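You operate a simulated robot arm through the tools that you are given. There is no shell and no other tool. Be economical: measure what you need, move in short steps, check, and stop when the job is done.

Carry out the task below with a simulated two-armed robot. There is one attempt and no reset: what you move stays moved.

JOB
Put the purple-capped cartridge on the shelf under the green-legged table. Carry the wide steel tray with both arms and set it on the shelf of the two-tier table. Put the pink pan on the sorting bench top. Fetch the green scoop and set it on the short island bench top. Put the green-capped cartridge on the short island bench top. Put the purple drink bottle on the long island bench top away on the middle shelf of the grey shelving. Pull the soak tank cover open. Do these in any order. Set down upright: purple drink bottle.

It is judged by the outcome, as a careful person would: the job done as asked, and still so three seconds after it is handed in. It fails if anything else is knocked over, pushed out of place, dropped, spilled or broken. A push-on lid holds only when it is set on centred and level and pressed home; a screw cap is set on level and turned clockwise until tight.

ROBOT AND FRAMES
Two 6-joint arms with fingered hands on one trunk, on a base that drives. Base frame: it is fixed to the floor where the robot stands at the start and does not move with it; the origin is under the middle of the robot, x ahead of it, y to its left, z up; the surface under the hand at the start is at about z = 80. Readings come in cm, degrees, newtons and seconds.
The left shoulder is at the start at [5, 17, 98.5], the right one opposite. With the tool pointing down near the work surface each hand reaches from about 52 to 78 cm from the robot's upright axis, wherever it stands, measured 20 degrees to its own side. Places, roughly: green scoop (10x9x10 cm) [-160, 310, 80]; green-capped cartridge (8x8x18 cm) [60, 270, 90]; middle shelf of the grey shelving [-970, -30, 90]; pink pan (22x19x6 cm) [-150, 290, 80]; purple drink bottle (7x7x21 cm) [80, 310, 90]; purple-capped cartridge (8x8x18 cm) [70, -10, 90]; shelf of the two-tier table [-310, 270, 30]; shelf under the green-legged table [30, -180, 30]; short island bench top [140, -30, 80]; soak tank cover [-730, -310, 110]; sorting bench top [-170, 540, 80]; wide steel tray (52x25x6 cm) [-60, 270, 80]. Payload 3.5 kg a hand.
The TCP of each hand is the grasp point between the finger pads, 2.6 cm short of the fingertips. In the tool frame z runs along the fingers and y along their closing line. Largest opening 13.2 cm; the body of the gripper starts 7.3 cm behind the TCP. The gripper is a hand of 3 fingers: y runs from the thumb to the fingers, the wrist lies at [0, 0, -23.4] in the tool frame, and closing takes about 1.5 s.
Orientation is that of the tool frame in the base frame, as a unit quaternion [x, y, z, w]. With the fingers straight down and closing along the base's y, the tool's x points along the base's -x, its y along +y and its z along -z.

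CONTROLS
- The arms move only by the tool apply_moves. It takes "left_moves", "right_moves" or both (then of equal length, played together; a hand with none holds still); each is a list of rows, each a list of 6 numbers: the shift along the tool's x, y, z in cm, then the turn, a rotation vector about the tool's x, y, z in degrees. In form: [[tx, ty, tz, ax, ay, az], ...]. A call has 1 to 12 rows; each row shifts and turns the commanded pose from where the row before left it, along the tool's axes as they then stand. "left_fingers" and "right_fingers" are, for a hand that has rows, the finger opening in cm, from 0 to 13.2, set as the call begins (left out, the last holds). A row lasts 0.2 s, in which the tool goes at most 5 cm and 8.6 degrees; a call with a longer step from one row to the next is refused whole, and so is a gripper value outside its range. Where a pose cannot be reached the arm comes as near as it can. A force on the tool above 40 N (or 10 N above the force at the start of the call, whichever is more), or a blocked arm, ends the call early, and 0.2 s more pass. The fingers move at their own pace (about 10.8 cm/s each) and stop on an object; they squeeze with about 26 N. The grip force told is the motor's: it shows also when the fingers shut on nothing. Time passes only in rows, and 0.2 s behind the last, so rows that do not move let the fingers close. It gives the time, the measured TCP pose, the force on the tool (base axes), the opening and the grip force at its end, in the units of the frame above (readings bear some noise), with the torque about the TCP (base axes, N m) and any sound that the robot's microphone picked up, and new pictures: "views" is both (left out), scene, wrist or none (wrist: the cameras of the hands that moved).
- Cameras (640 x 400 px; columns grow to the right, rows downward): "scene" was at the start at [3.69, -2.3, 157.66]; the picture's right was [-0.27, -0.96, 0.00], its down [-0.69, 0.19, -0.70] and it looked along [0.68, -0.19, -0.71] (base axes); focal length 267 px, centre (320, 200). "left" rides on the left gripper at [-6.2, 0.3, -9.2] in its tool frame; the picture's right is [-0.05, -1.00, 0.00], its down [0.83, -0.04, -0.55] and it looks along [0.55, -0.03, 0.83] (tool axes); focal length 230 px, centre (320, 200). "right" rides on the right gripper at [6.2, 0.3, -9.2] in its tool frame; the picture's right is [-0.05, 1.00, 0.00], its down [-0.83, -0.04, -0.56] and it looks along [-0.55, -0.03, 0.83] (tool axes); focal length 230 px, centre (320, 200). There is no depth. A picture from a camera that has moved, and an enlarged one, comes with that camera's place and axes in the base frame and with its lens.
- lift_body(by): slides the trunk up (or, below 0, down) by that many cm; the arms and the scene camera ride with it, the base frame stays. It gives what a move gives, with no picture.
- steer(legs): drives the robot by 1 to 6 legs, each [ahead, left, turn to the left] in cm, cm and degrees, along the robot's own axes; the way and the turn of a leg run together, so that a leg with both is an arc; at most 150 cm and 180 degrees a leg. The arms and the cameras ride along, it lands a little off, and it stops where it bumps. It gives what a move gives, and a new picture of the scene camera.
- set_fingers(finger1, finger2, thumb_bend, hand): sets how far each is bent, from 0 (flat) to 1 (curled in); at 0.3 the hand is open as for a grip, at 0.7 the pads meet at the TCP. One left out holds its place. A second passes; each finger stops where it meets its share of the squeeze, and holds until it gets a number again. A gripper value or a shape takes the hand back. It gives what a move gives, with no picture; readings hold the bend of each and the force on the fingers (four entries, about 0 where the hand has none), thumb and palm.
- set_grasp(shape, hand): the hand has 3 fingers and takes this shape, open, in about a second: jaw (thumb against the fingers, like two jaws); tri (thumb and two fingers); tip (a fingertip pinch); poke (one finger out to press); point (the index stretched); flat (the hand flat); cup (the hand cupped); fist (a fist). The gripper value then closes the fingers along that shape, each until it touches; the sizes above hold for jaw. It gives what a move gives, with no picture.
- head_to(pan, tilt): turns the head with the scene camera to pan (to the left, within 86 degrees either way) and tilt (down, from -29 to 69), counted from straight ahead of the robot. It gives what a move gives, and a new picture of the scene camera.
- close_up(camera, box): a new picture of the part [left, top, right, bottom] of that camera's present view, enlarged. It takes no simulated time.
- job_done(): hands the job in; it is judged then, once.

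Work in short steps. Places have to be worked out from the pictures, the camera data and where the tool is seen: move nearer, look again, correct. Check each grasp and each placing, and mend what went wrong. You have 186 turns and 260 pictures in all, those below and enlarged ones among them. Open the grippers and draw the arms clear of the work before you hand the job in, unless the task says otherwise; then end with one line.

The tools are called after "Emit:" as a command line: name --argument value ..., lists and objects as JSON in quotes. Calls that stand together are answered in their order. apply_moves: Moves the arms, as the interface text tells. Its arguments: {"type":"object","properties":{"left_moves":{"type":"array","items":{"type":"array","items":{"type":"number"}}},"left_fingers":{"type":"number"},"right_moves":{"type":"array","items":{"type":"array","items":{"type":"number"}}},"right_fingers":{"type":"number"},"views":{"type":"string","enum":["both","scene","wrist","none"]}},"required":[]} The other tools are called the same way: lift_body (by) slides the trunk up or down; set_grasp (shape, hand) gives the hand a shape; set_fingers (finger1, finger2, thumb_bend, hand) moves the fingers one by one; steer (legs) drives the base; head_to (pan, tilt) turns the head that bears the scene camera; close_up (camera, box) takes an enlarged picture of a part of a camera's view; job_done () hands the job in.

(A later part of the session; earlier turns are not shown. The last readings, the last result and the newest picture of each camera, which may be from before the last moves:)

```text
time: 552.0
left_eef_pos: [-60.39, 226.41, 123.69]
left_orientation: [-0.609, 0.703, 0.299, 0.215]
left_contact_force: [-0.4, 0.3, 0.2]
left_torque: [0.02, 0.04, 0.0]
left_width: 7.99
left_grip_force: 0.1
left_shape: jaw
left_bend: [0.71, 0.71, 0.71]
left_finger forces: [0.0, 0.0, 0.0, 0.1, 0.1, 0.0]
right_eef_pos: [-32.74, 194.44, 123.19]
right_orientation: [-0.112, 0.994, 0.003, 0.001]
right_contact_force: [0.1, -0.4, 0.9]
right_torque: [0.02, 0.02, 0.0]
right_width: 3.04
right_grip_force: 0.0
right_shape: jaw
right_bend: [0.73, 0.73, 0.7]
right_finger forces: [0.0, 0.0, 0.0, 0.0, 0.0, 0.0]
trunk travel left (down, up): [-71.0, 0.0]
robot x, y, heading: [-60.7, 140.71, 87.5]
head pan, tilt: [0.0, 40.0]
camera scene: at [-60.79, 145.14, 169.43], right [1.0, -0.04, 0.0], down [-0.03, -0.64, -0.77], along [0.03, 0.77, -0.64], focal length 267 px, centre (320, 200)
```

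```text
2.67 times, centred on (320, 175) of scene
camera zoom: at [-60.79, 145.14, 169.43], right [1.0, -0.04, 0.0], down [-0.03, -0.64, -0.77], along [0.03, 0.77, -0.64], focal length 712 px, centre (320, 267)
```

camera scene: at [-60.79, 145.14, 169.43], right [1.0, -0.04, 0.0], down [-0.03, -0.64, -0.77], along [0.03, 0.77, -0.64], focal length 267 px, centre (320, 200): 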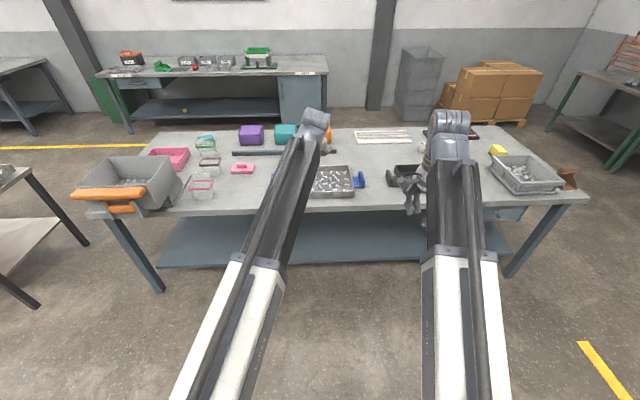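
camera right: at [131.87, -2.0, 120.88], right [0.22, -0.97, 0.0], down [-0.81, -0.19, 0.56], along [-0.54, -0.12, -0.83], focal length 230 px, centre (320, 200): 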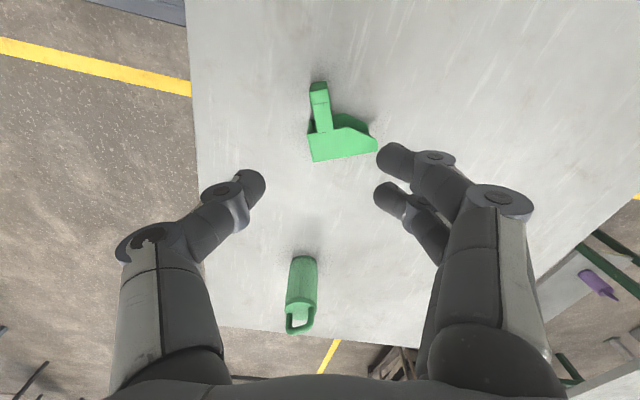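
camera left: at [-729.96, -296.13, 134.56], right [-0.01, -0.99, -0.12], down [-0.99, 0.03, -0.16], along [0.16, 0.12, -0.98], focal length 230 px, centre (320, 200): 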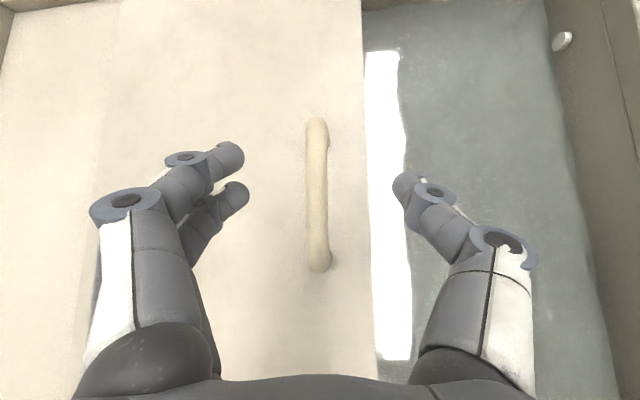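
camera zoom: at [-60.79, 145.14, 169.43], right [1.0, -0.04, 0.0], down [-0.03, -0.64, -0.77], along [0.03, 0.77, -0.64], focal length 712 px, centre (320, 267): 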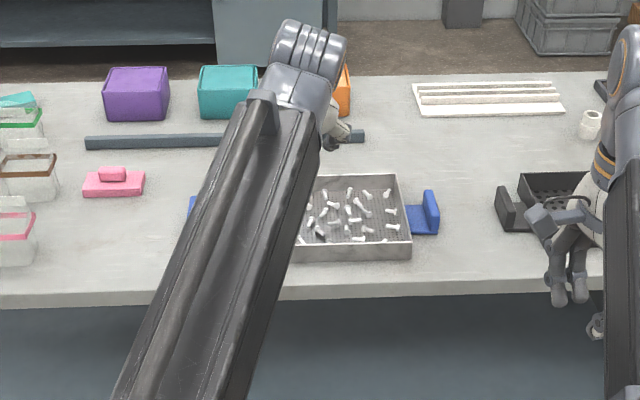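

The tray's blue end slabs are at about (-83, 265) and (-33, 264). I'll prepare both hands: level the left and move it outward, and turn the right back to the default with a 45° forward tilt.

Emit:
apply_moves --left_moves '[[0, 0, 0, 0, 0, -6.7], [0, 0, 0, 0, 0, -6.7], [0, 4.4, 0, 0, 0, 0], [0, 4.4, 0, 0, 0, 0], [0, 4.4, 0, 0, 0, 0], [0, 4.4, 0, 0, 0, 0], [0, 4.4, 0, 0, 0, 0], [0, 0, 0, 0, 0, 0], [0, 0, 0, 0, 0, 0]]' --right_moves '[[0, 0, 0, 0, 0, -8.55], [0, 0, 0, 0, 0, -8.55], [0, 0, 0, 0, 0, -8.55], [0, 0, 0, 0, 0, -8.55], [0, 0, 0, 0, 0, -8.55], [0, 0, 0, 0, 0, -8.55], [0, 0, 0, 0, 0, -8.55], [0, 0, 0, 0, 0, -8.55], [0, 0, 0, 0, 0, -8.55]]' --left_fingers 7 --right_fingers 7 --views "none"

Emit:
apply_moves --right_moves '[[-3.5, 0, 0, 0, -7.5, 0], [-3.47, 0, 0.46, 0, -7.5, 0], [-3.38, 0, 0.91, 0, -7.5, 0], [-3.23, 0, 1.34, 0, -7.5, 0], [-3.03, 0, 1.75, 0, -7.5, 0], [-2.78, 0, 2.13, 0, -7.5, 0], [0, 0, 0, 0, 0, 0]]' --right_fingers 7 --views "scene"

```text
time: 554.0
left_eef_pos: [-74.02, 223.03, 122.56]
left_orientation: [0.695, -0.608, -0.314, -0.222]
left_contact_force: [-0.3, -0.3, -1.1]
left_torque: [0.03, -0.03, -0.01]
left_width: 7.06
left_grip_force: 0.0
left_shape: jaw
left_bend: [0.72, 0.72, 0.7]
left_finger forces: [0.0, 0.0, 0.0, 0.1, 0.0, 0.0]
left hand out of reach, approached as far as the arm can: row 3, 4, 5, 6, 7
right_eef_pos: [-32.75, 194.42, 123.17]
right_orientation: [-0.707, 0.708, 0.002, 0.004]
right_contact_force: [0.4, 0.3, 0.4]
right_torque: [-0.03, 0.04, -0.01]
right_width: 6.92
right_grip_force: 0.1
right_shape: jaw
right_bend: [0.72, 0.72, 0.7]
right_finger forces: [0.0, 0.0, 0.1, 0.0, 0.0, 0.0]
trunk travel left (down, up): [-71.0, 0.0]
robot x, y, heading: [-60.9, 141.22, 87.4]
head pan, tilt: [0.0, 40.0]
```

```text
time: 555.6
left_eef_pos: [-73.85, 223.03, 122.6]
left_orientation: [0.694, -0.608, -0.313, -0.223]
left_contact_force: [-0.7, -1.2, 0.0]
left_torque: [-0.02, 0.0, 0.02]
left_width: 7.06
left_grip_force: 0.2
left_shape: jaw
left_bend: [0.72, 0.72, 0.7]
left_finger forces: [0.0, 0.1, 0.0, 0.1, 0.0, 0.0]
right_eef_pos: [-32.56, 215.36, 123.21]
right_orientation: [-0.652, 0.653, 0.272, 0.274]
right_contact_force: [0.2, 0.2, 0.5]
right_torque: [0.04, 0.02, -0.02]
right_width: 6.93
right_grip_force: 0.0
right_shape: jaw
right_bend: [0.72, 0.72, 0.7]
right_finger forces: [0.0, 0.0, 0.0, 0.1, 0.0, 0.1]
trunk travel left (down, up): [-71.0, 0.0]
robot x, y, heading: [-60.81, 140.64, 87.0]
head pan, tilt: [0.0, 40.0]
camera scene: at [-60.79, 145.12, 169.43], right [1.0, -0.05, 0.0], down [-0.03, -0.64, -0.77], along [0.03, 0.77, -0.64], focal length 267 px, centre (320, 200)
```

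scene: 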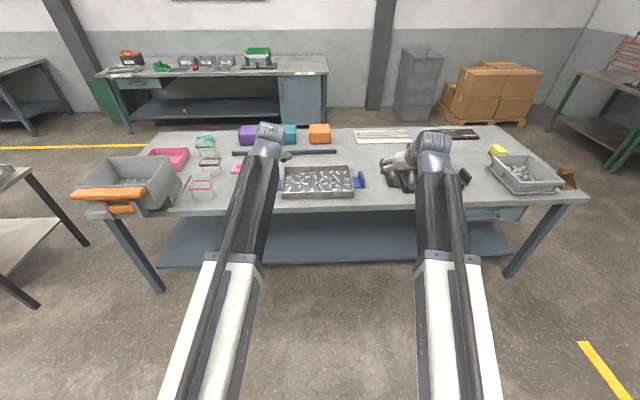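

Zoom on the tray for handle geometry.

Emit:
close_up --camera "scene" --box '[250, 150, 390, 215]'

Emit:
close_up --camera "left" --box '[0, 0, 640, 400]'

```text
4.57 times, centred on (320, 182) of scene
camera zoom: at [-60.79, 145.12, 169.43], right [1.0, -0.05, 0.0], down [-0.03, -0.64, -0.77], along [0.03, 0.77, -0.64], focal length 1220 px, centre (320, 280)
```

zoom: 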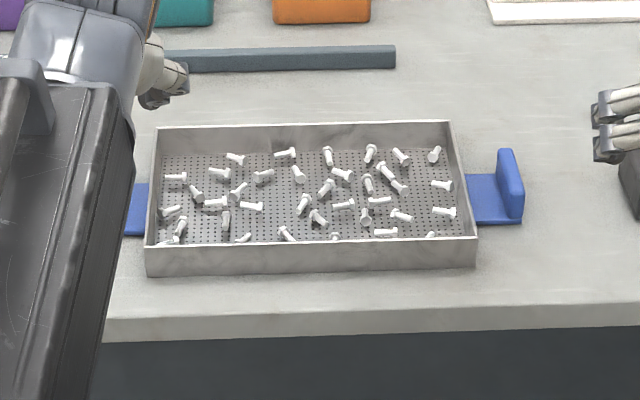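

```text
1.00 times, centred on (320, 200) of left (not enlarged: the box is as wide or as high as the picture)
camera zoom: at [-73.21, 220.78, 133.41], right [0.98, 0.2, -0.03], down [0.19, -0.96, -0.2], along [-0.07, 0.19, -0.98], focal length 230 px, centre (320, 200)
```

zoom: 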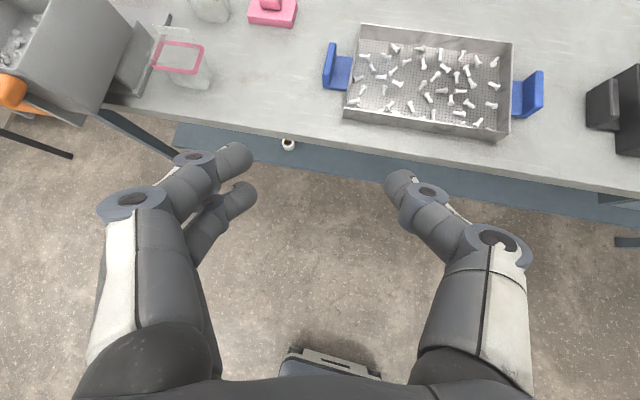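

Tray centre is about (-57, 265), with slabs at x≈-81.2 and -33, y 262–268, z 80–86. Square the heading, approach, and lower the trunk to a comfortable height; fix the left hand's yaw.

Emit:
steer --legs '[[0, 0, 3], [38, -2, 0]]'

Emit:
lift_body --by -12

Emit:
apply_moves --left_moves '[[0, 2, 0, 3.9, -0.4, 3.9], [0, 2, 0, 3.9, -0.4, 3.9], [0, 2, 0, 0, 0, 0], [0, 0, 0, 0, 0, 0]]' --left_fingers 7 --views "wrist"

```text
time: 558.5
left_eef_pos: [-76.89, 260.22, 122.62]
left_orientation: [0.71, -0.589, -0.32, -0.215]
left_contact_force: [-0.5, -0.7, 0.0]
left_torque: [0.0, 0.0, -0.03]
left_width: 7.02
left_grip_force: 0.0
left_shape: jaw
left_bend: [0.72, 0.72, 0.7]
left_finger forces: [0.0, 0.0, 0.1, 0.0, 0.1, 0.0]
right_eef_pos: [-35.0, 254.98, 123.21]
right_orientation: [0.67, -0.634, -0.279, -0.266]
right_contact_force: [-0.1, -0.1, 0.1]
right_torque: [-0.02, 0.0, 0.01]
right_width: 6.96
right_grip_force: 0.0
right_shape: jaw
right_bend: [0.72, 0.72, 0.7]
right_finger forces: [0.1, 0.0, 0.0, 0.1, 0.0, 0.0]
trunk travel left (down, up): [-71.0, 0.0]
robot x, y, heading: [-59.2, 178.67, 90.7]
head pan, tilt: [0.0, 40.0]
camera scene: at [-59.4, 183.32, 169.43], right [1.0, 0.01, 0.0], down [0.01, -0.64, -0.77], along [-0.01, 0.77, -0.64], focal length 267 px, centre (320, 200)
```

scene: 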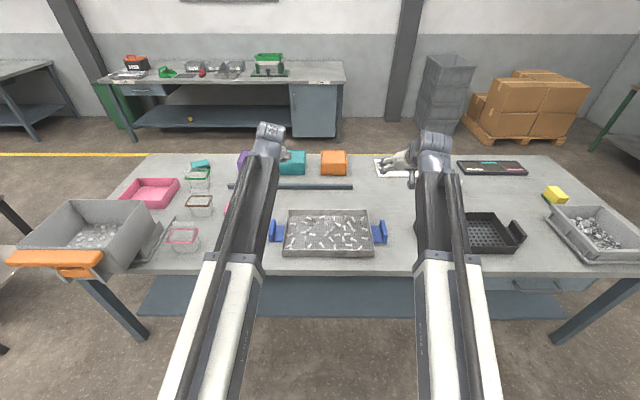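

```text
time: 560.0
left_eef_pos: [-76.92, 260.22, 110.65]
left_orientation: [0.711, -0.589, -0.32, -0.215]
left_contact_force: [0.3, -0.4, 0.3]
left_torque: [0.01, 0.01, 0.0]
left_width: 7.05
left_grip_force: 0.1
left_shape: jaw
left_bend: [0.72, 0.72, 0.7]
left_finger forces: [0.0, 0.0, 0.0, 0.0, 0.1, 0.1]
right_eef_pos: [-35.14, 254.94, 111.28]
right_orientation: [0.67, -0.635, -0.279, -0.266]
right_contact_force: [0.4, 0.4, 0.1]
right_torque: [0.03, 0.01, -0.03]
right_width: 6.92
right_grip_force: 0.1
right_shape: jaw
right_bend: [0.72, 0.72, 0.7]
right_finger forces: [0.0, 0.0, 0.1, 0.0, 0.0, 0.0]
trunk travel left (down, up): [-59.0, 12.0]
robot x, y, heading: [-59.16, 179.14, 90.3]
head pan, tilt: [0.0, 40.0]
```

```text
time: 561.0
left_eef_pos: [-76.64, 259.16, 110.18]
left_orientation: [0.661, -0.632, -0.345, -0.209]
left_contact_force: [-1.3, -0.4, 0.6]
left_torque: [-0.02, -0.02, -0.03]
left_width: 7.05
left_grip_force: 0.0
left_shape: jaw
left_bend: [0.72, 0.72, 0.7]
left_finger forces: [0.1, 0.0, 0.0, 0.0, 0.0, 0.0]
left hand out of reach, approached as far as the arm can: row 1, 2, 3
right_eef_pos: [-35.03, 254.82, 111.17]
right_orientation: [0.67, -0.635, -0.279, -0.266]
right_contact_force: [0.0, 0.4, 0.1]
right_torque: [0.03, 0.01, -0.01]
right_width: 6.93
right_grip_force: 0.0
right_shape: jaw
right_bend: [0.72, 0.72, 0.7]
right_finger forces: [0.0, 0.1, 0.0, 0.0, 0.1, 0.0]
trunk travel left (down, up): [-59.0, 12.0]
robot x, y, heading: [-59.17, 178.89, 90.4]
head pan, tilt: [0.0, 40.0]
camera left: at [-75.09, 256.73, 120.86], right [0.98, 0.15, -0.12], down [0.12, -0.97, -0.23], along [-0.15, 0.21, -0.97], focal length 230 px, centre (320, 200)
```

left: 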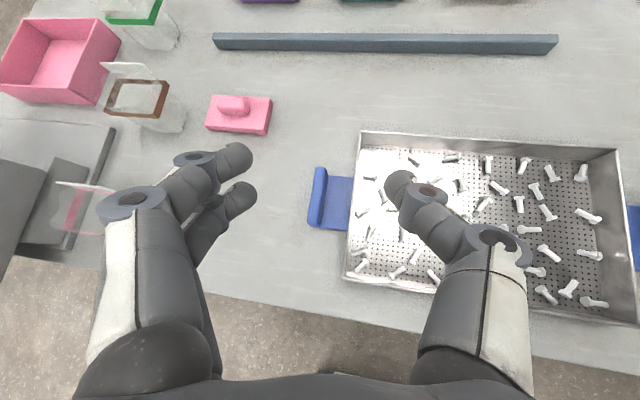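

Left arm is at its reach limit up here; lowering should help. Lower both hands 15 cm together and check.

Emit:
apply_moves --left_moves '[[2.16, 0, 2.05, 0, 0, 0], [2.16, 0, 2.05, 0, 0, 0], [2.16, 0, 2.05, 0, 0, 0], [2.16, 0, 2.05, 0, 0, 0], [2.16, 0, 2.05, 0, 0, 0], [0, 0, 0, 0, 0, 0]]' --right_moves '[[2.13, 0, 2.11, 0, 0, 0], [2.13, 0, 2.11, 0, 0, 0], [2.13, 0, 2.11, 0, 0, 0], [2.13, 0, 2.11, 0, 0, 0], [2.13, 0, 2.11, 0, 0, 0], [0, 0, 0, 0, 0, 0]]' --left_fingers 7 --right_fingers 7 --views "wrist"

```text
time: 562.4
left_eef_pos: [-79.04, 259.1, 95.5]
left_orientation: [0.66, -0.635, -0.34, -0.213]
left_contact_force: [0.1, -1.1, 0.1]
left_torque: [-0.02, 0.0, 0.03]
left_width: 7.02
left_grip_force: 0.0
left_shape: jaw
left_bend: [0.72, 0.72, 0.7]
left_finger forces: [0.0, 0.0, 0.0, 0.0, 0.0, 0.0]
right_eef_pos: [-34.91, 254.95, 96.28]
right_orientation: [0.67, -0.634, -0.279, -0.265]
right_contact_force: [0.4, 0.9, 0.2]
right_torque: [-0.03, 0.0, 0.01]
right_width: 6.95
right_grip_force: 0.0
right_shape: jaw
right_bend: [0.72, 0.72, 0.7]
right_finger forces: [0.0, 0.0, 0.0, 0.0, 0.1, 0.1]
trunk travel left (down, up): [-59.0, 12.0]
robot x, y, heading: [-59.35, 179.01, 90.5]
head pan, tilt: [0.0, 40.0]
camera right: at [-34.7, 244.17, 98.39], right [-1.0, -0.02, 0.03], down [0.03, 0.19, 0.98], along [-0.02, 0.98, -0.19], focal length 230 px, centre (320, 200)
camera left: at [-77.44, 256.6, 106.18], right [0.98, 0.14, -0.11], down [0.11, -0.97, -0.23], along [-0.14, 0.21, -0.97], focal length 230 px, centre (320, 200)
```

right: 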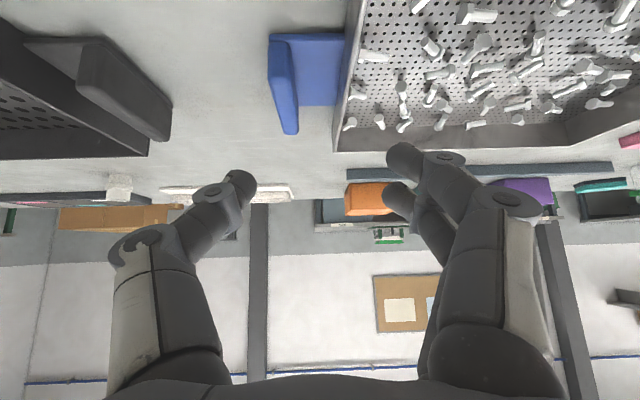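
left: 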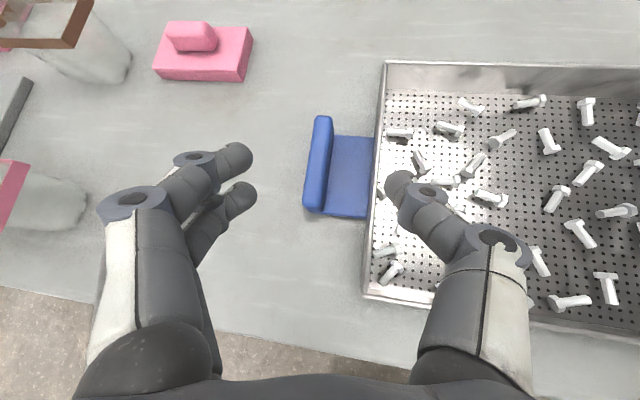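

Both slabs are clear: left (-81.3, 265), right (-32.4, 265.5), with 4 cm gaps to the tray walls. I'll narrow the openings to 4.6 cm and move both hands over the slabs at this height first.

Emit:
apply_moves --left_moves '[[-1.33, 0.57, 1.54, 0, 0, 0], [-1.33, 0.57, 1.54, 0, 0, 0], [-1.34, 0.58, 1.55, 0, 0, 0], [0, 0, 0, 0, 0, 0], [0, 0, 0, 0, 0, 0]]' --right_moves '[[-2.38, -1.02, 2.4, 0, 0, 0], [-2.38, -1.02, 2.4, 0, 0, 0], [-2.39, -1.01, 2.42, 0, 0, 0], [0, 0, 0, 0, 0, 0], [0, 0, 0, 0, 0, 0]]' --left_fingers 4.6 --right_fingers 4.6 --views "wrist"

```text
time: 563.6
left_eef_pos: [-80.37, 264.99, 95.13]
left_orientation: [0.662, -0.631, -0.346, -0.209]
left_contact_force: [0.8, 1.0, 0.2]
left_torque: [0.03, 0.02, -0.01]
left_width: 4.64
left_grip_force: 0.1
left_shape: jaw
left_bend: [0.73, 0.73, 0.7]
left_finger forces: [0.1, 0.1, 0.0, 0.0, 0.0, 0.0]
left hand out of reach, approached as far as the arm can: row 2, 3
right_eef_pos: [-32.61, 265.07, 96.19]
right_orientation: [0.67, -0.633, -0.281, -0.266]
right_contact_force: [-0.8, -0.1, 0.8]
right_torque: [0.0, -0.02, 0.03]
right_width: 4.67
right_grip_force: 0.1
right_shape: jaw
right_bend: [0.73, 0.73, 0.7]
right_finger forces: [0.1, 0.0, 0.1, 0.1, 0.0, 0.0]
trunk travel left (down, up): [-59.0, 12.0]
robot x, y, heading: [-59.55, 178.92, 90.6]
head pan, tilt: [0.0, 40.0]
camera right: at [-32.37, 254.37, 98.34], right [-1.0, -0.02, 0.03], down [0.03, 0.19, 0.98], along [-0.02, 0.98, -0.19], focal length 230 px, centre (320, 200)
camera left: at [-78.77, 262.52, 105.83], right [0.98, 0.15, -0.12], down [0.12, -0.97, -0.23], along [-0.15, 0.21, -0.96], focal length 230 px, centre (320, 200)
```

right: 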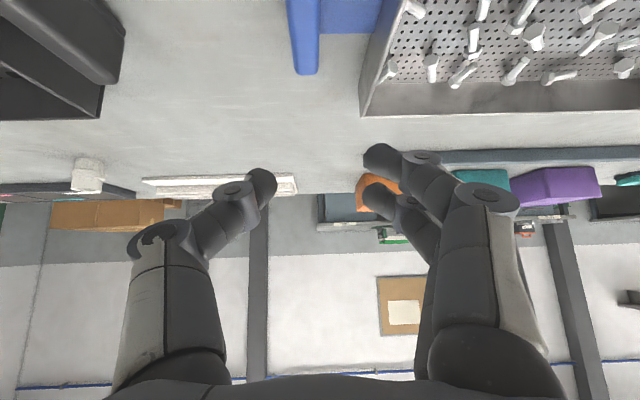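
left: 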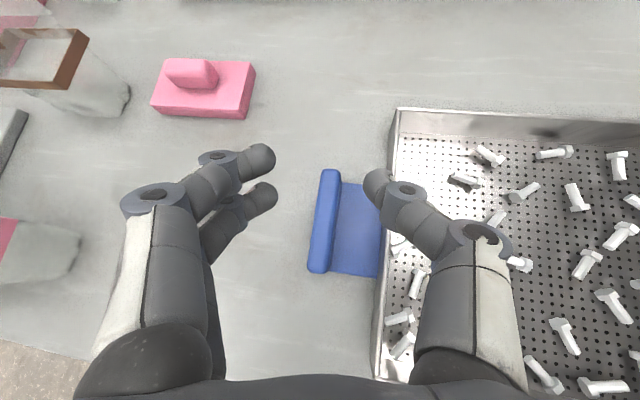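

The left arm is again at its limit, so I'll bring the base 5 cm closer and pull both hands back by the same amount.

Emit:
steer --legs '[[5, 0, 0]]'

Emit:
apply_moves --left_moves '[[1.73, 0.25, -1.78, 0, 0, 0], [1.73, 0.25, -1.78, 0, 0, 0], [0, 0, 0, 0, 0, 0]]' --right_moves '[[1.75, 0.13, -1.77, 0, 0, 0], [1.75, 0.13, -1.77, 0, 0, 0], [0, 0, 0, 0, 0, 0]]' --left_fingers 4.6 --right_fingers 4.6 --views "wrist"

```text
time: 564.5
left_eef_pos: [-80.4, 270.08, 95.13]
left_orientation: [0.662, -0.632, -0.345, -0.208]
left_contact_force: [-0.2, 0.3, -0.2]
left_torque: [0.06, -0.02, -0.03]
left_width: 4.66
left_grip_force: 0.1
left_shape: jaw
left_bend: [0.73, 0.73, 0.7]
left_finger forces: [0.1, 0.0, 0.0, 0.0, 0.0, 0.0]
right_eef_pos: [-32.65, 270.21, 96.08]
right_orientation: [0.67, -0.635, -0.278, -0.266]
right_contact_force: [-0.7, 0.7, -0.1]
right_torque: [0.02, 0.0, 0.01]
right_width: 4.64
right_grip_force: 0.2
right_shape: jaw
right_bend: [0.73, 0.73, 0.7]
right_finger forces: [0.0, 0.0, 0.1, 0.0, 0.0, 0.0]
trunk travel left (down, up): [-59.0, 12.0]
robot x, y, heading: [-59.3, 183.35, 90.6]
head pan, tilt: [0.0, 40.0]
camera scene: at [-59.45, 188.31, 157.43], right [1.0, 0.01, 0.0], down [0.01, -0.64, -0.77], along [-0.01, 0.77, -0.64], focal length 267 px, centre (320, 200)
```

scene: 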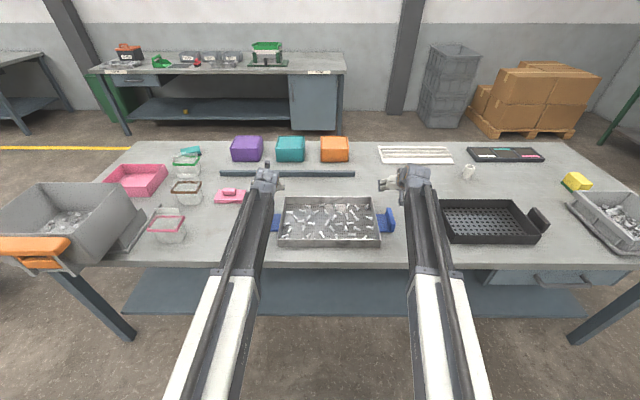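

```text
time: 565.3
left_eef_pos: [-80.31, 264.89, 95.18]
left_orientation: [0.662, -0.632, -0.346, -0.209]
left_contact_force: [-0.4, 0.2, 0.5]
left_torque: [0.01, -0.01, 0.03]
left_width: 4.65
left_grip_force: 0.0
left_shape: jaw
left_bend: [0.73, 0.73, 0.7]
left_finger forces: [0.0, 0.1, 0.1, 0.0, 0.1, 0.0]
right_eef_pos: [-32.43, 265.37, 96.29]
right_orientation: [0.669, -0.635, -0.279, -0.266]
right_contact_force: [1.0, 0.0, 0.3]
right_torque: [0.01, -0.02, 0.03]
right_width: 4.64
right_grip_force: 0.0
right_shape: jaw
right_bend: [0.73, 0.73, 0.7]
right_finger forces: [0.0, 0.0, 0.0, 0.0, 0.1, 0.0]
trunk travel left (down, up): [-59.0, 12.0]
robot x, y, heading: [-59.37, 183.58, 90.7]
head pan, tilt: [0.0, 40.0]
camera right: at [-32.27, 254.46, 98.39], right [-1.0, -0.02, 0.03], down [0.03, 0.19, 0.98], along [-0.02, 0.98, -0.19], focal length 230 px, centre (320, 200)
camera left: at [-78.76, 262.44, 105.73], right [0.98, 0.15, -0.12], down [0.12, -0.97, -0.23], along [-0.15, 0.21, -0.96], focal length 230 px, centre (320, 200)
```

right: 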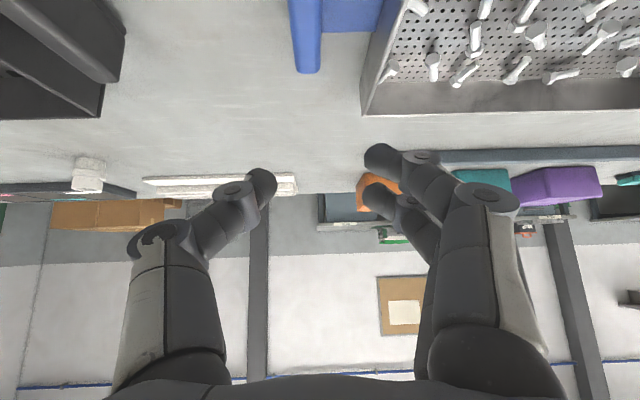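
left: 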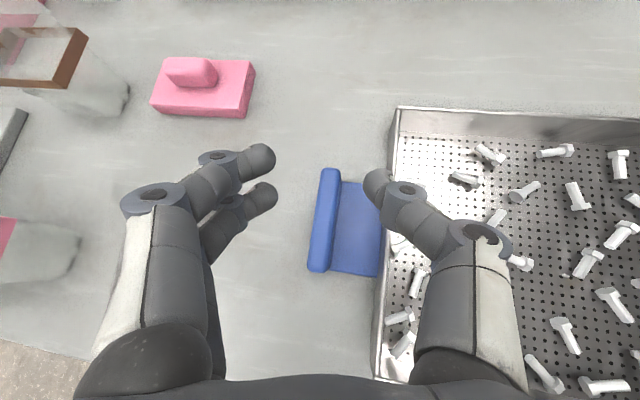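

Aligned. Shift slightly (left hand -1.1, right +0.5 in x) and descend both to z≈84.

Emit:
apply_moves --left_moves '[[2.05, 0.65, 1.93, 0, 0, 0], [2.05, -0.43, 1.93, 0, 0, 0], [2.05, -0.43, 1.93, 0, 0, 0], [2.05, -0.43, 1.93, 0, 0, 0], [0, 0, 0, 0, 0, 0]]' --right_moves '[[2.19, -0.5, 2.16, 0, 0, 0], [2.19, 0, 2.16, 0, 0, 0], [2.19, 0, 2.16, 0, 0, 0], [2.19, 0, 2.16, 0, 0, 0], [0, 0, 0, 0, 0, 0]]' --left_fingers 4.6 --right_fingers 4.6 --views "wrist"

```text
time: 566.5
left_eef_pos: [-81.59, 264.88, 84.41]
left_orientation: [0.661, -0.63, -0.347, -0.212]
left_contact_force: [-7.9, 5.3, 21.9]
left_torque: [-0.29, -1.29, 0.14]
left_width: 4.34
left_grip_force: 0.1
left_shape: jaw
left_bend: [0.73, 0.73, 0.7]
left_finger forces: [0.0, 0.1, 0.0, 0.0, 22.4, 0.0]
right_eef_pos: [-31.96, 265.42, 84.2]
right_orientation: [0.669, -0.634, -0.28, -0.267]
right_contact_force: [-0.5, 2.0, 8.2]
right_torque: [0.1, 0.31, -0.08]
right_width: 4.64
right_grip_force: 0.1
right_shape: jaw
right_bend: [0.74, 0.73, 0.7]
right_finger forces: [8.7, 0.1, 0.1, 0.1, 0.1, 0.0]
trunk travel left (down, up): [-59.0, 12.0]
robot x, y, heading: [-59.46, 183.61, 90.6]
head pan, tilt: [0.0, 40.0]
camera right: at [-31.74, 254.55, 86.31], right [-1.0, -0.02, 0.03], down [0.03, 0.19, 0.98], along [-0.02, 0.98, -0.19], focal length 230 px, centre (320, 200)
camera left: at [-79.93, 262.37, 95.02], right [0.98, 0.15, -0.12], down [0.12, -0.96, -0.24], along [-0.15, 0.22, -0.96], focal length 230 px, centre (320, 200)
```

right: 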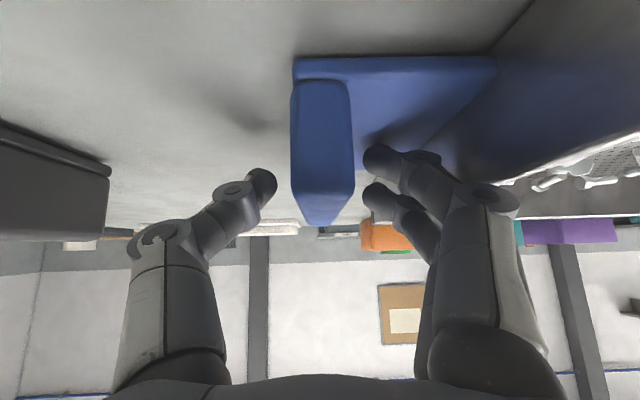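
left: 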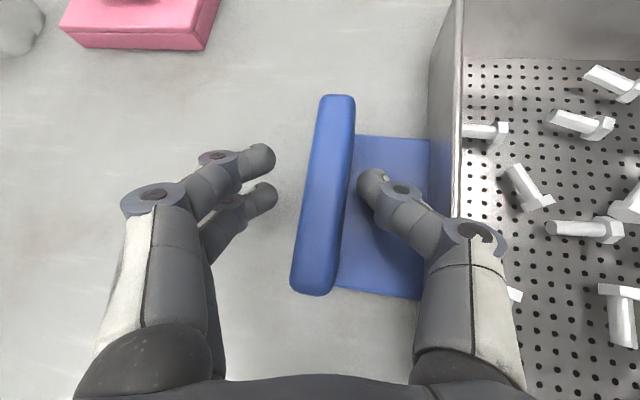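

Inner fingertips touch the tongues. Lift about 1 cm and close both hands on the slabs.

Emit:
apply_moves --left_moves '[[-0.8, 0.17, -0.75, 0, 0, 0], [0, 0, 0, 0, 0, 0]]' --right_moves '[[-0.5, 0, -0.5, 0, 0, 0], [0, 0, 0, 0, 0, 0]]' --left_fingers 4.6 --right_fingers 4.6 --views "none"

Emit:
apply_moves --left_moves '[[0, 0, 0, 0, 0, 0], [0, 0, 0, 0, 0, 0], [0, 0, 0, 0, 0, 0], [0, 0, 0, 0, 0, 0], [0, 0, 0, 0, 0, 0], [0, 0, 0, 0, 0, 0]]' --right_moves '[[0, 0, 0, 0, 0, 0], [0, 0, 0, 0, 0, 0], [0, 0, 0, 0, 0, 0], [0, 0, 0, 0, 0, 0], [0, 0, 0, 0, 0, 0], [0, 0, 0, 0, 0, 0]]' --left_fingers 0 --right_fingers 0 --views "wrist"

```text
time: 567.1
left_eef_pos: [-81.27, 264.82, 85.08]
left_orientation: [0.661, -0.632, -0.345, -0.209]
left_contact_force: [0.7, 0.0, 0.4]
left_torque: [0.01, 0.0, -0.01]
left_width: 4.59
left_grip_force: 0.0
left_shape: jaw
left_bend: [0.73, 0.73, 0.7]
left_finger forces: [0.0, 0.0, 0.1, 0.1, 0.1, 0.0]
right_eef_pos: [-31.91, 265.26, 84.63]
right_orientation: [0.67, -0.635, -0.278, -0.266]
right_contact_force: [0.0, 0.3, 1.8]
right_torque: [0.0, -0.04, -0.03]
right_width: 4.6
right_grip_force: 0.1
right_shape: jaw
right_bend: [0.74, 0.73, 0.7]
right_finger forces: [0.0, 0.0, 0.0, 0.0, 0.1, 0.1]
trunk travel left (down, up): [-59.0, 12.0]
robot x, y, heading: [-59.75, 183.85, 90.6]
head pan, tilt: [0.0, 40.0]
```

```text
time: 568.5
left_eef_pos: [-81.27, 264.98, 85.01]
left_orientation: [0.662, -0.632, -0.345, -0.209]
left_contact_force: [2.7, 0.3, 0.8]
left_torque: [-0.05, -0.1, -0.06]
left_width: 1.53
left_grip_force: 25.7
left_shape: jaw
left_bend: [0.72, 0.71, 0.7]
left_finger forces: [11.1, 11.1, 0.0, 0.1, 24.5, 0.0]
right_eef_pos: [-32.04, 265.35, 84.57]
right_orientation: [0.669, -0.636, -0.278, -0.266]
right_contact_force: [-0.9, -0.3, 0.6]
right_torque: [-0.03, 0.04, -0.01]
right_width: 1.47
right_grip_force: 25.5
right_shape: jaw
right_bend: [0.72, 0.72, 0.7]
right_finger forces: [12.0, 11.7, 0.0, 0.0, 23.1, 0.0]
trunk travel left (down, up): [-59.0, 12.0]
robot x, y, heading: [-59.18, 183.78, 90.8]
head pan, tilt: [0.0, 40.0]
camera right: at [-31.74, 254.56, 86.78], right [-1.0, -0.02, 0.03], down [0.03, 0.19, 0.98], along [-0.02, 0.98, -0.19], focal length 230 px, centre (320, 200)
camera left: at [-79.73, 262.44, 95.68], right [0.98, 0.15, -0.12], down [0.12, -0.97, -0.23], along [-0.15, 0.21, -0.97], focal length 230 px, centre (320, 200)
```

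right: 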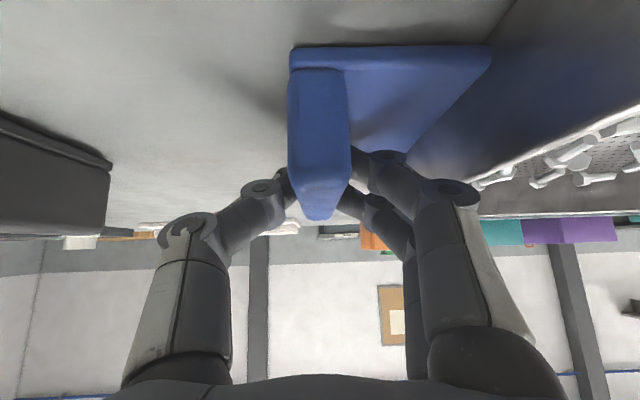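
left: 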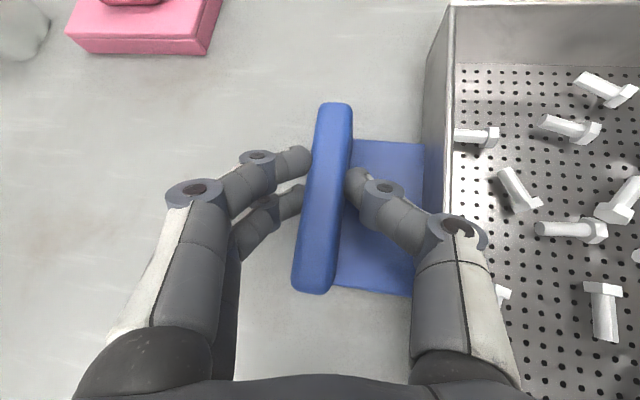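

Both slabs gripped. Lift with the trunk so both hands rise evenly.

Emit:
lift_body --by 10

Emit:
close_up --camera "scene" --box '[220, 150, 460, 300]'

Emit:
close_up --camera "left" --box '[0, 0, 640, 400]'

```text
time: 569.8
left_eef_pos: [-81.47, 264.86, 94.99]
left_orientation: [0.662, -0.632, -0.345, -0.209]
left_contact_force: [0.9, 1.2, -4.8]
left_torque: [0.01, -0.07, -0.05]
left_width: 1.54
left_grip_force: 26.5
left_shape: jaw
left_bend: [0.72, 0.71, 0.7]
left_finger forces: [11.4, 11.1, 0.0, 0.0, 23.9, 0.0]
right_eef_pos: [-32.01, 265.53, 94.56]
right_orientation: [0.669, -0.635, -0.278, -0.267]
right_contact_force: [-1.5, 0.6, -5.8]
right_torque: [-0.03, 0.04, 0.02]
right_width: 1.47
right_grip_force: 25.9
right_shape: jaw
right_bend: [0.72, 0.72, 0.7]
right_finger forces: [11.9, 12.2, 0.0, 0.0, 22.5, 0.0]
trunk travel left (down, up): [-69.0, 2.0]
robot x, y, heading: [-59.26, 183.74, 90.5]
head pan, tilt: [0.0, 40.0]
```

```text
2.67 times, centred on (340, 225) of scene
camera zoom: at [-59.45, 188.35, 167.42], right [1.0, 0.01, 0.0], down [0.01, -0.64, -0.77], along [-0.01, 0.77, -0.64], focal length 712 px, centre (267, 133)
```

zoom: 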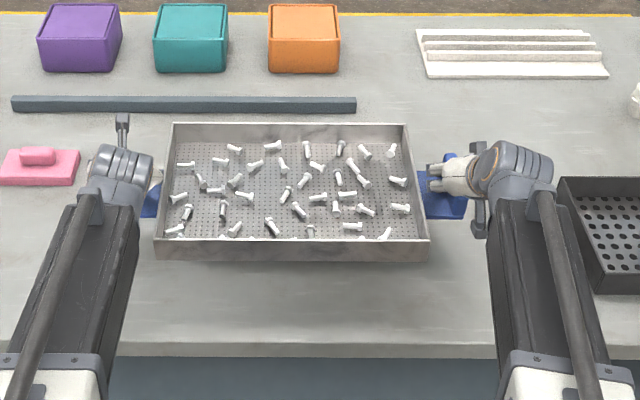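

```text
1.00 times, centred on (320, 200) of left (not enlarged: the box is as wide or as high as the picture)
camera zoom: at [-79.73, 262.51, 105.63], right [0.98, 0.15, -0.12], down [0.12, -0.97, -0.23], along [-0.15, 0.21, -0.97], focal length 230 px, centre (320, 200)
```

zoom: 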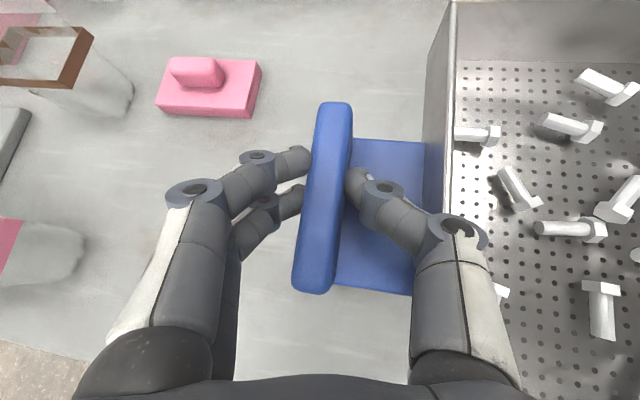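

Tray is lifted level with its bolts in place. Back away from the bench and strafe west toward the two-tier table.

Emit:
steer --legs '[[-57, 0, 0], [0, 125, 0], [0, 124, 0]]'

Emit:
close_up --camera "left" --box '[0, 0, 640, 400]'

```text
time: 584.7
left_eef_pos: [-326.75, 204.47, 94.97]
left_orientation: [0.662, -0.632, -0.345, -0.208]
left_contact_force: [1.0, -0.2, -5.0]
left_torque: [-0.02, -0.1, -0.08]
left_width: 1.5
left_grip_force: 25.9
left_shape: jaw
left_bend: [0.72, 0.71, 0.7]
left_finger forces: [11.3, 11.1, 0.0, 0.0, 24.0, 0.0]
right_eef_pos: [-277.47, 205.04, 94.59]
right_orientation: [0.671, -0.634, -0.279, -0.265]
right_contact_force: [-1.2, -0.9, -5.7]
right_torque: [-0.02, 0.03, 0.02]
right_width: 1.47
right_grip_force: 25.6
right_shape: jaw
right_bend: [0.72, 0.72, 0.7]
right_finger forces: [12.1, 12.4, 0.0, 0.0, 22.7, 0.0]
trunk travel left (down, up): [-69.0, 2.0]
robot x, y, heading: [-304.35, 123.14, 90.7]
head pan, tilt: [0.0, 40.0]
camera scene: at [-304.75, 127.89, 167.43], right [1.0, 0.01, 0.0], down [0.01, -0.64, -0.77], along [-0.01, 0.77, -0.64], focal length 267 px, centre (320, 200)
```

scene: 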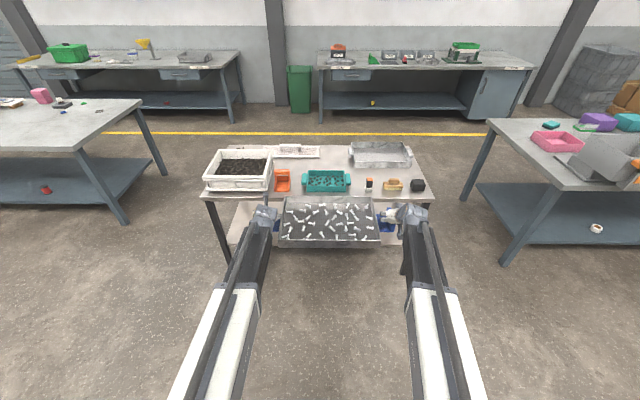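

```text
1.00 times, centred on (320, 200) of left (not enlarged: the box is as wide or as high as the picture)
camera zoom: at [-325.19, 202.0, 105.65], right [0.98, 0.15, -0.12], down [0.12, -0.97, -0.23], along [-0.15, 0.21, -0.97], focal length 230 px, centre (320, 200)
```

zoom: 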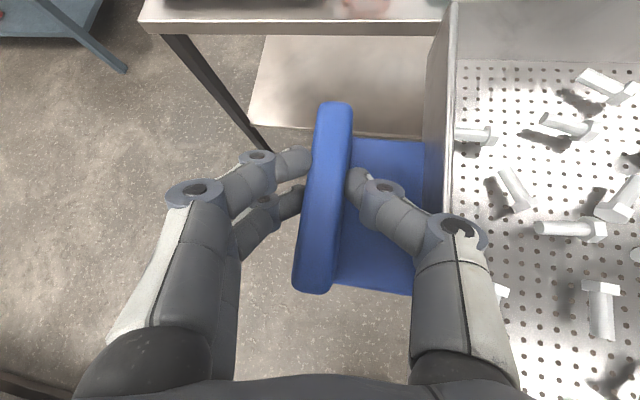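

Table front edge is at y≈237, spanning x -369..-246. Lower the trunk in front of it, then look at the shelf.

Emit:
steer --legs '[[-4, 4, -0.7]]'

Emit:
lift_body --by -40

Emit:
lift_body --by -10

Emit:
head_to --pan 0 --tilt 35

Emit:
close_up --camera "left" --box '[0, 0, 640, 400]'

```text
time: 585.7
left_eef_pos: [-329.87, 200.64, 95.19]
left_orientation: [0.658, -0.635, -0.345, -0.211]
left_contact_force: [0.0, -0.2, -5.1]
left_torque: [-0.05, -0.08, -0.06]
left_width: 1.51
left_grip_force: 25.8
left_shape: jaw
left_bend: [0.72, 0.71, 0.7]
left_finger forces: [11.8, 11.5, 0.0, 0.0, 23.6, 0.0]
right_eef_pos: [-280.5, 200.65, 94.64]
right_orientation: [0.666, -0.638, -0.277, -0.268]
right_contact_force: [-0.2, 1.0, -5.2]
right_torque: [0.0, 0.05, -0.01]
right_width: 1.47
right_grip_force: 26.4
right_shape: jaw
right_bend: [0.72, 0.72, 0.7]
right_finger forces: [11.8, 12.1, 0.0, 0.1, 23.0, 0.0]
trunk travel left (down, up): [-69.0, 2.0]
robot x, y, heading: [-308.61, 119.58, 90.0]
head pan, tilt: [0.0, 40.0]
camera scene: at [-308.78, 123.76, 167.43], right [1.0, 0.0, 0.0], down [0.0, -0.64, -0.77], along [0.0, 0.77, -0.64], focal length 267 px, centre (320, 200)
```

scene: 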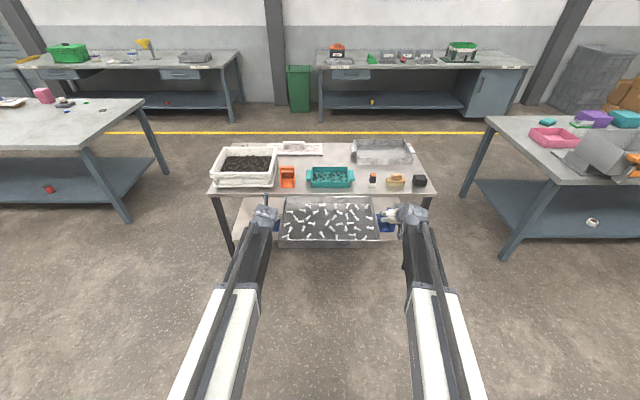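

```text
time: 589.5
left_eef_pos: [-329.77, 200.65, 54.93]
left_orientation: [0.658, -0.636, -0.344, -0.21]
left_contact_force: [0.1, -0.7, -5.6]
left_torque: [-0.02, -0.05, -0.09]
left_width: 1.51
left_grip_force: 25.7
left_shape: jaw
left_bend: [0.72, 0.71, 0.7]
left_finger forces: [11.7, 11.4, 0.1, 0.1, 23.7, 0.1]
right_eef_pos: [-280.37, 200.62, 54.53]
right_orientation: [0.667, -0.638, -0.277, -0.267]
right_contact_force: [-0.4, 0.1, -5.5]
right_torque: [-0.03, 0.03, -0.01]
right_width: 1.45
right_grip_force: 25.5
right_shape: jaw
right_bend: [0.72, 0.72, 0.7]
right_finger forces: [11.7, 12.0, 0.0, 0.0, 23.2, 0.0]
trunk travel left (down, up): [-29.0, 42.0]
robot x, y, heading: [-308.65, 119.33, 89.7]
head pan, tilt: [0.0, 40.0]
```

```text
time: 590.8
left_eef_pos: [-329.76, 200.74, 45.07]
left_orientation: [0.658, -0.636, -0.344, -0.211]
left_contact_force: [1.3, -0.6, -4.7]
left_torque: [-0.04, -0.07, 0.0]
left_width: 1.54
left_grip_force: 26.0
left_shape: jaw
left_bend: [0.72, 0.71, 0.7]
left_finger forces: [11.8, 11.3, 0.0, 0.0, 23.6, 0.0]
right_eef_pos: [-280.36, 200.7, 44.53]
right_orientation: [0.667, -0.638, -0.277, -0.267]
right_contact_force: [-0.7, -0.8, -4.3]
right_torque: [-0.03, 0.05, 0.01]
right_width: 1.51
right_grip_force: 25.8
right_shape: jaw
right_bend: [0.72, 0.72, 0.7]
right_finger forces: [11.6, 12.0, 0.0, 0.0, 23.2, 0.0]
trunk travel left (down, up): [-19.0, 52.0]
robot x, y, heading: [-308.5, 119.06, 90.0]
head pan, tilt: [0.0, 40.0]
```

```text
time: 591.5
left_eef_pos: [-329.84, 200.7, 45.05]
left_orientation: [0.658, -0.636, -0.344, -0.211]
left_contact_force: [0.6, -0.1, -4.7]
left_torque: [-0.04, -0.06, -0.08]
left_width: 1.52
left_grip_force: 26.1
left_shape: jaw
left_bend: [0.72, 0.71, 0.7]
left_finger forces: [11.8, 11.3, 0.0, 0.0, 23.6, 0.0]
right_eef_pos: [-280.36, 200.67, 44.62]
right_orientation: [0.667, -0.638, -0.277, -0.267]
right_contact_force: [-0.6, -0.7, -6.1]
right_torque: [-0.05, 0.02, 0.0]
right_width: 1.47
right_grip_force: 26.7
right_shape: jaw
right_bend: [0.72, 0.72, 0.7]
right_finger forces: [11.6, 11.9, 0.0, 0.0, 23.2, 0.1]
trunk travel left (down, up): [-19.0, 52.0]
robot x, y, heading: [-308.28, 119.02, 90.2]
head pan, tilt: [0.0, 35.0]
camera scene: at [-308.67, 124.15, 118.18], right [1.0, 0.0, 0.0], down [0.0, -0.57, -0.82], along [0.0, 0.82, -0.57], focal length 267 px, centre (320, 200)
```

scene: 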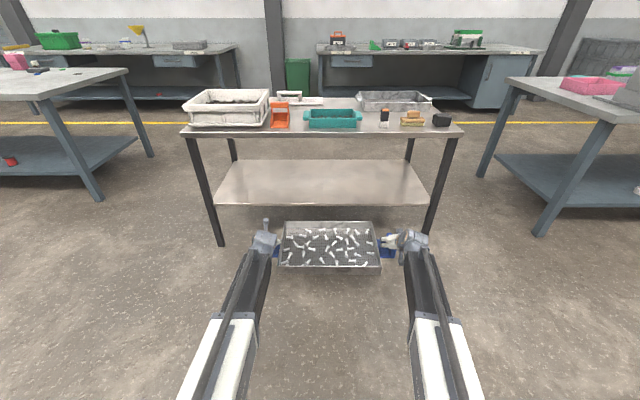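

```text
1.00 times, centred on (320, 200) of left (not enlarged: the box is as wide or as high as the picture)
camera zoom: at [-328.23, 198.2, 55.64], right [0.98, 0.14, -0.12], down [0.11, -0.97, -0.23], along [-0.15, 0.21, -0.97], focal length 230 px, centre (320, 200)
```

zoom: 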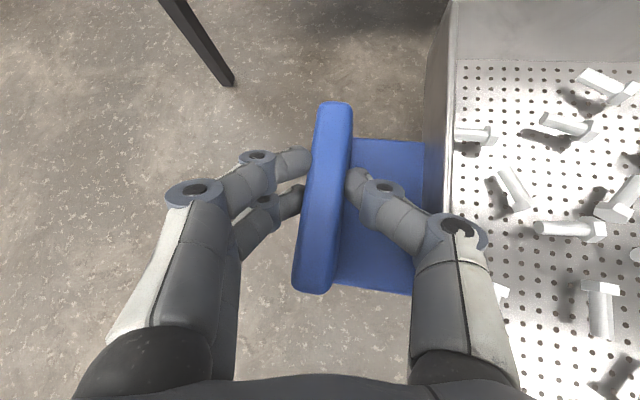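

Shelf surface is at z≈31.5, y 246–300; the tray bottom is at about 40 now. Lower 4 cm more and drive in, half first.

Emit:
lift_body --by -3.5

Emit:
steer --legs '[[40, 0, 0]]'

```text
time: 592.3
left_eef_pos: [-329.86, 200.67, 41.43]
left_orientation: [0.658, -0.637, -0.343, -0.211]
left_contact_force: [1.3, -0.1, -4.2]
left_torque: [-0.04, -0.08, -0.05]
left_width: 1.51
left_grip_force: 25.7
left_shape: jaw
left_bend: [0.72, 0.71, 0.7]
left_finger forces: [11.8, 11.5, 0.1, 0.0, 23.6, 0.1]
right_eef_pos: [-280.44, 200.65, 41.06]
right_orientation: [0.667, -0.638, -0.278, -0.267]
right_contact_force: [-0.4, -0.4, -4.9]
right_torque: [0.03, 0.0, 0.01]
right_width: 1.5
right_grip_force: 25.8
right_shape: jaw
right_bend: [0.72, 0.72, 0.7]
right_finger forces: [11.6, 12.0, 0.0, 0.0, 23.2, 0.1]
trunk travel left (down, up): [-15.5, 55.5]
robot x, y, heading: [-308.56, 119.22, 89.9]
head pan, tilt: [0.0, 35.0]
```

```text
time: 594.8
left_eef_pos: [-330.1, 240.76, 41.49]
left_orientation: [0.659, -0.635, -0.345, -0.21]
left_contact_force: [0.8, -0.4, -5.1]
left_torque: [-0.04, -0.05, -0.08]
left_width: 1.51
left_grip_force: 26.2
left_shape: jaw
left_bend: [0.72, 0.71, 0.7]
left_finger forces: [11.9, 11.5, 0.0, 0.0, 23.7, 0.0]
right_eef_pos: [-280.83, 240.98, 40.99]
right_orientation: [0.668, -0.637, -0.277, -0.267]
right_contact_force: [-1.0, -0.7, -5.2]
right_torque: [-0.05, 0.0, 0.01]
right_width: 1.49
right_grip_force: 26.2
right_shape: jaw
right_bend: [0.72, 0.72, 0.7]
right_finger forces: [11.8, 12.0, 0.1, 0.0, 23.2, 0.0]
trunk travel left (down, up): [-15.5, 55.5]
robot x, y, heading: [-308.5, 159.76, 90.1]
head pan, tilt: [0.0, 35.0]
camera scene: at [-308.76, 164.39, 114.68], right [1.0, 0.0, 0.0], down [0.0, -0.57, -0.82], along [0.0, 0.82, -0.57], focal length 267 px, centre (320, 200)
```

scene: 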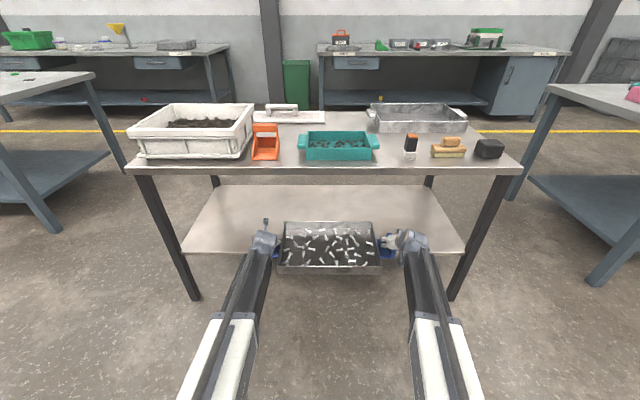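

The tray's front is already over the shelf edge with clearance. Drive the remaining 31 cm.

Emit:
steer --legs '[[31, 0, 0]]'

Emit:
close_up --camera "left" --box '[0, 0, 640, 400]'

```text
time: 596.9
left_eef_pos: [-329.74, 272.56, 41.39]
left_orientation: [0.657, -0.637, -0.344, -0.211]
left_contact_force: [0.8, 0.4, -5.2]
left_torque: [-0.05, -0.12, -0.07]
left_width: 1.51
left_grip_force: 26.3
left_shape: jaw
left_bend: [0.72, 0.71, 0.7]
left_finger forces: [11.7, 11.5, 0.0, 0.0, 23.6, 0.0]
right_eef_pos: [-280.51, 272.54, 41.01]
right_orientation: [0.666, -0.639, -0.277, -0.268]
right_contact_force: [0.4, 0.2, -5.2]
right_torque: [-0.02, 0.01, -0.03]
right_width: 1.46
right_grip_force: 25.9
right_shape: jaw
right_bend: [0.72, 0.72, 0.7]
right_finger forces: [11.6, 11.8, 0.0, 0.1, 23.2, 0.1]
trunk travel left (down, up): [-15.5, 55.5]
robot x, y, heading: [-308.36, 191.58, 89.6]
head pan, tilt: [0.0, 35.0]
camera scene: at [-308.78, 196.03, 114.68], right [1.0, 0.0, 0.0], down [0.0, -0.57, -0.82], along [0.0, 0.82, -0.57], focal length 267 px, centre (320, 200)
```

scene: 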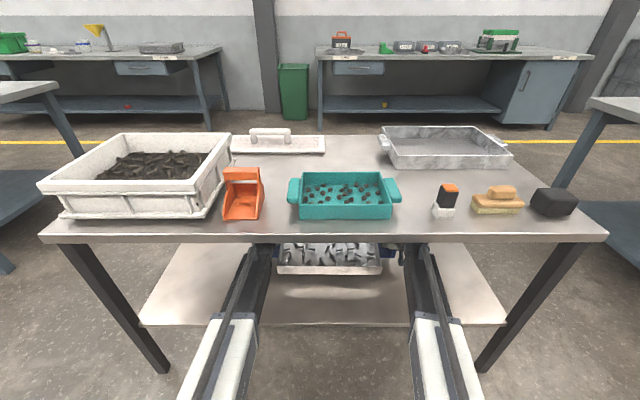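

```text
1.00 times, centred on (320, 200) of left (not enlarged: the box is as wide or as high as the picture)
camera zoom: at [-328.25, 270.11, 52.13], right [0.98, 0.14, -0.12], down [0.11, -0.97, -0.23], along [-0.15, 0.21, -0.97], focal length 230 px, centre (320, 200)
```

zoom: 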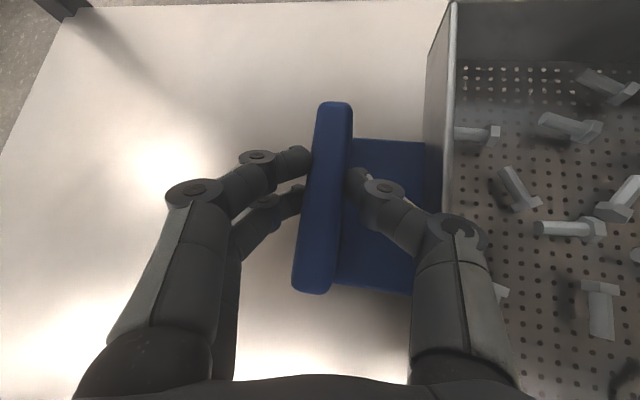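

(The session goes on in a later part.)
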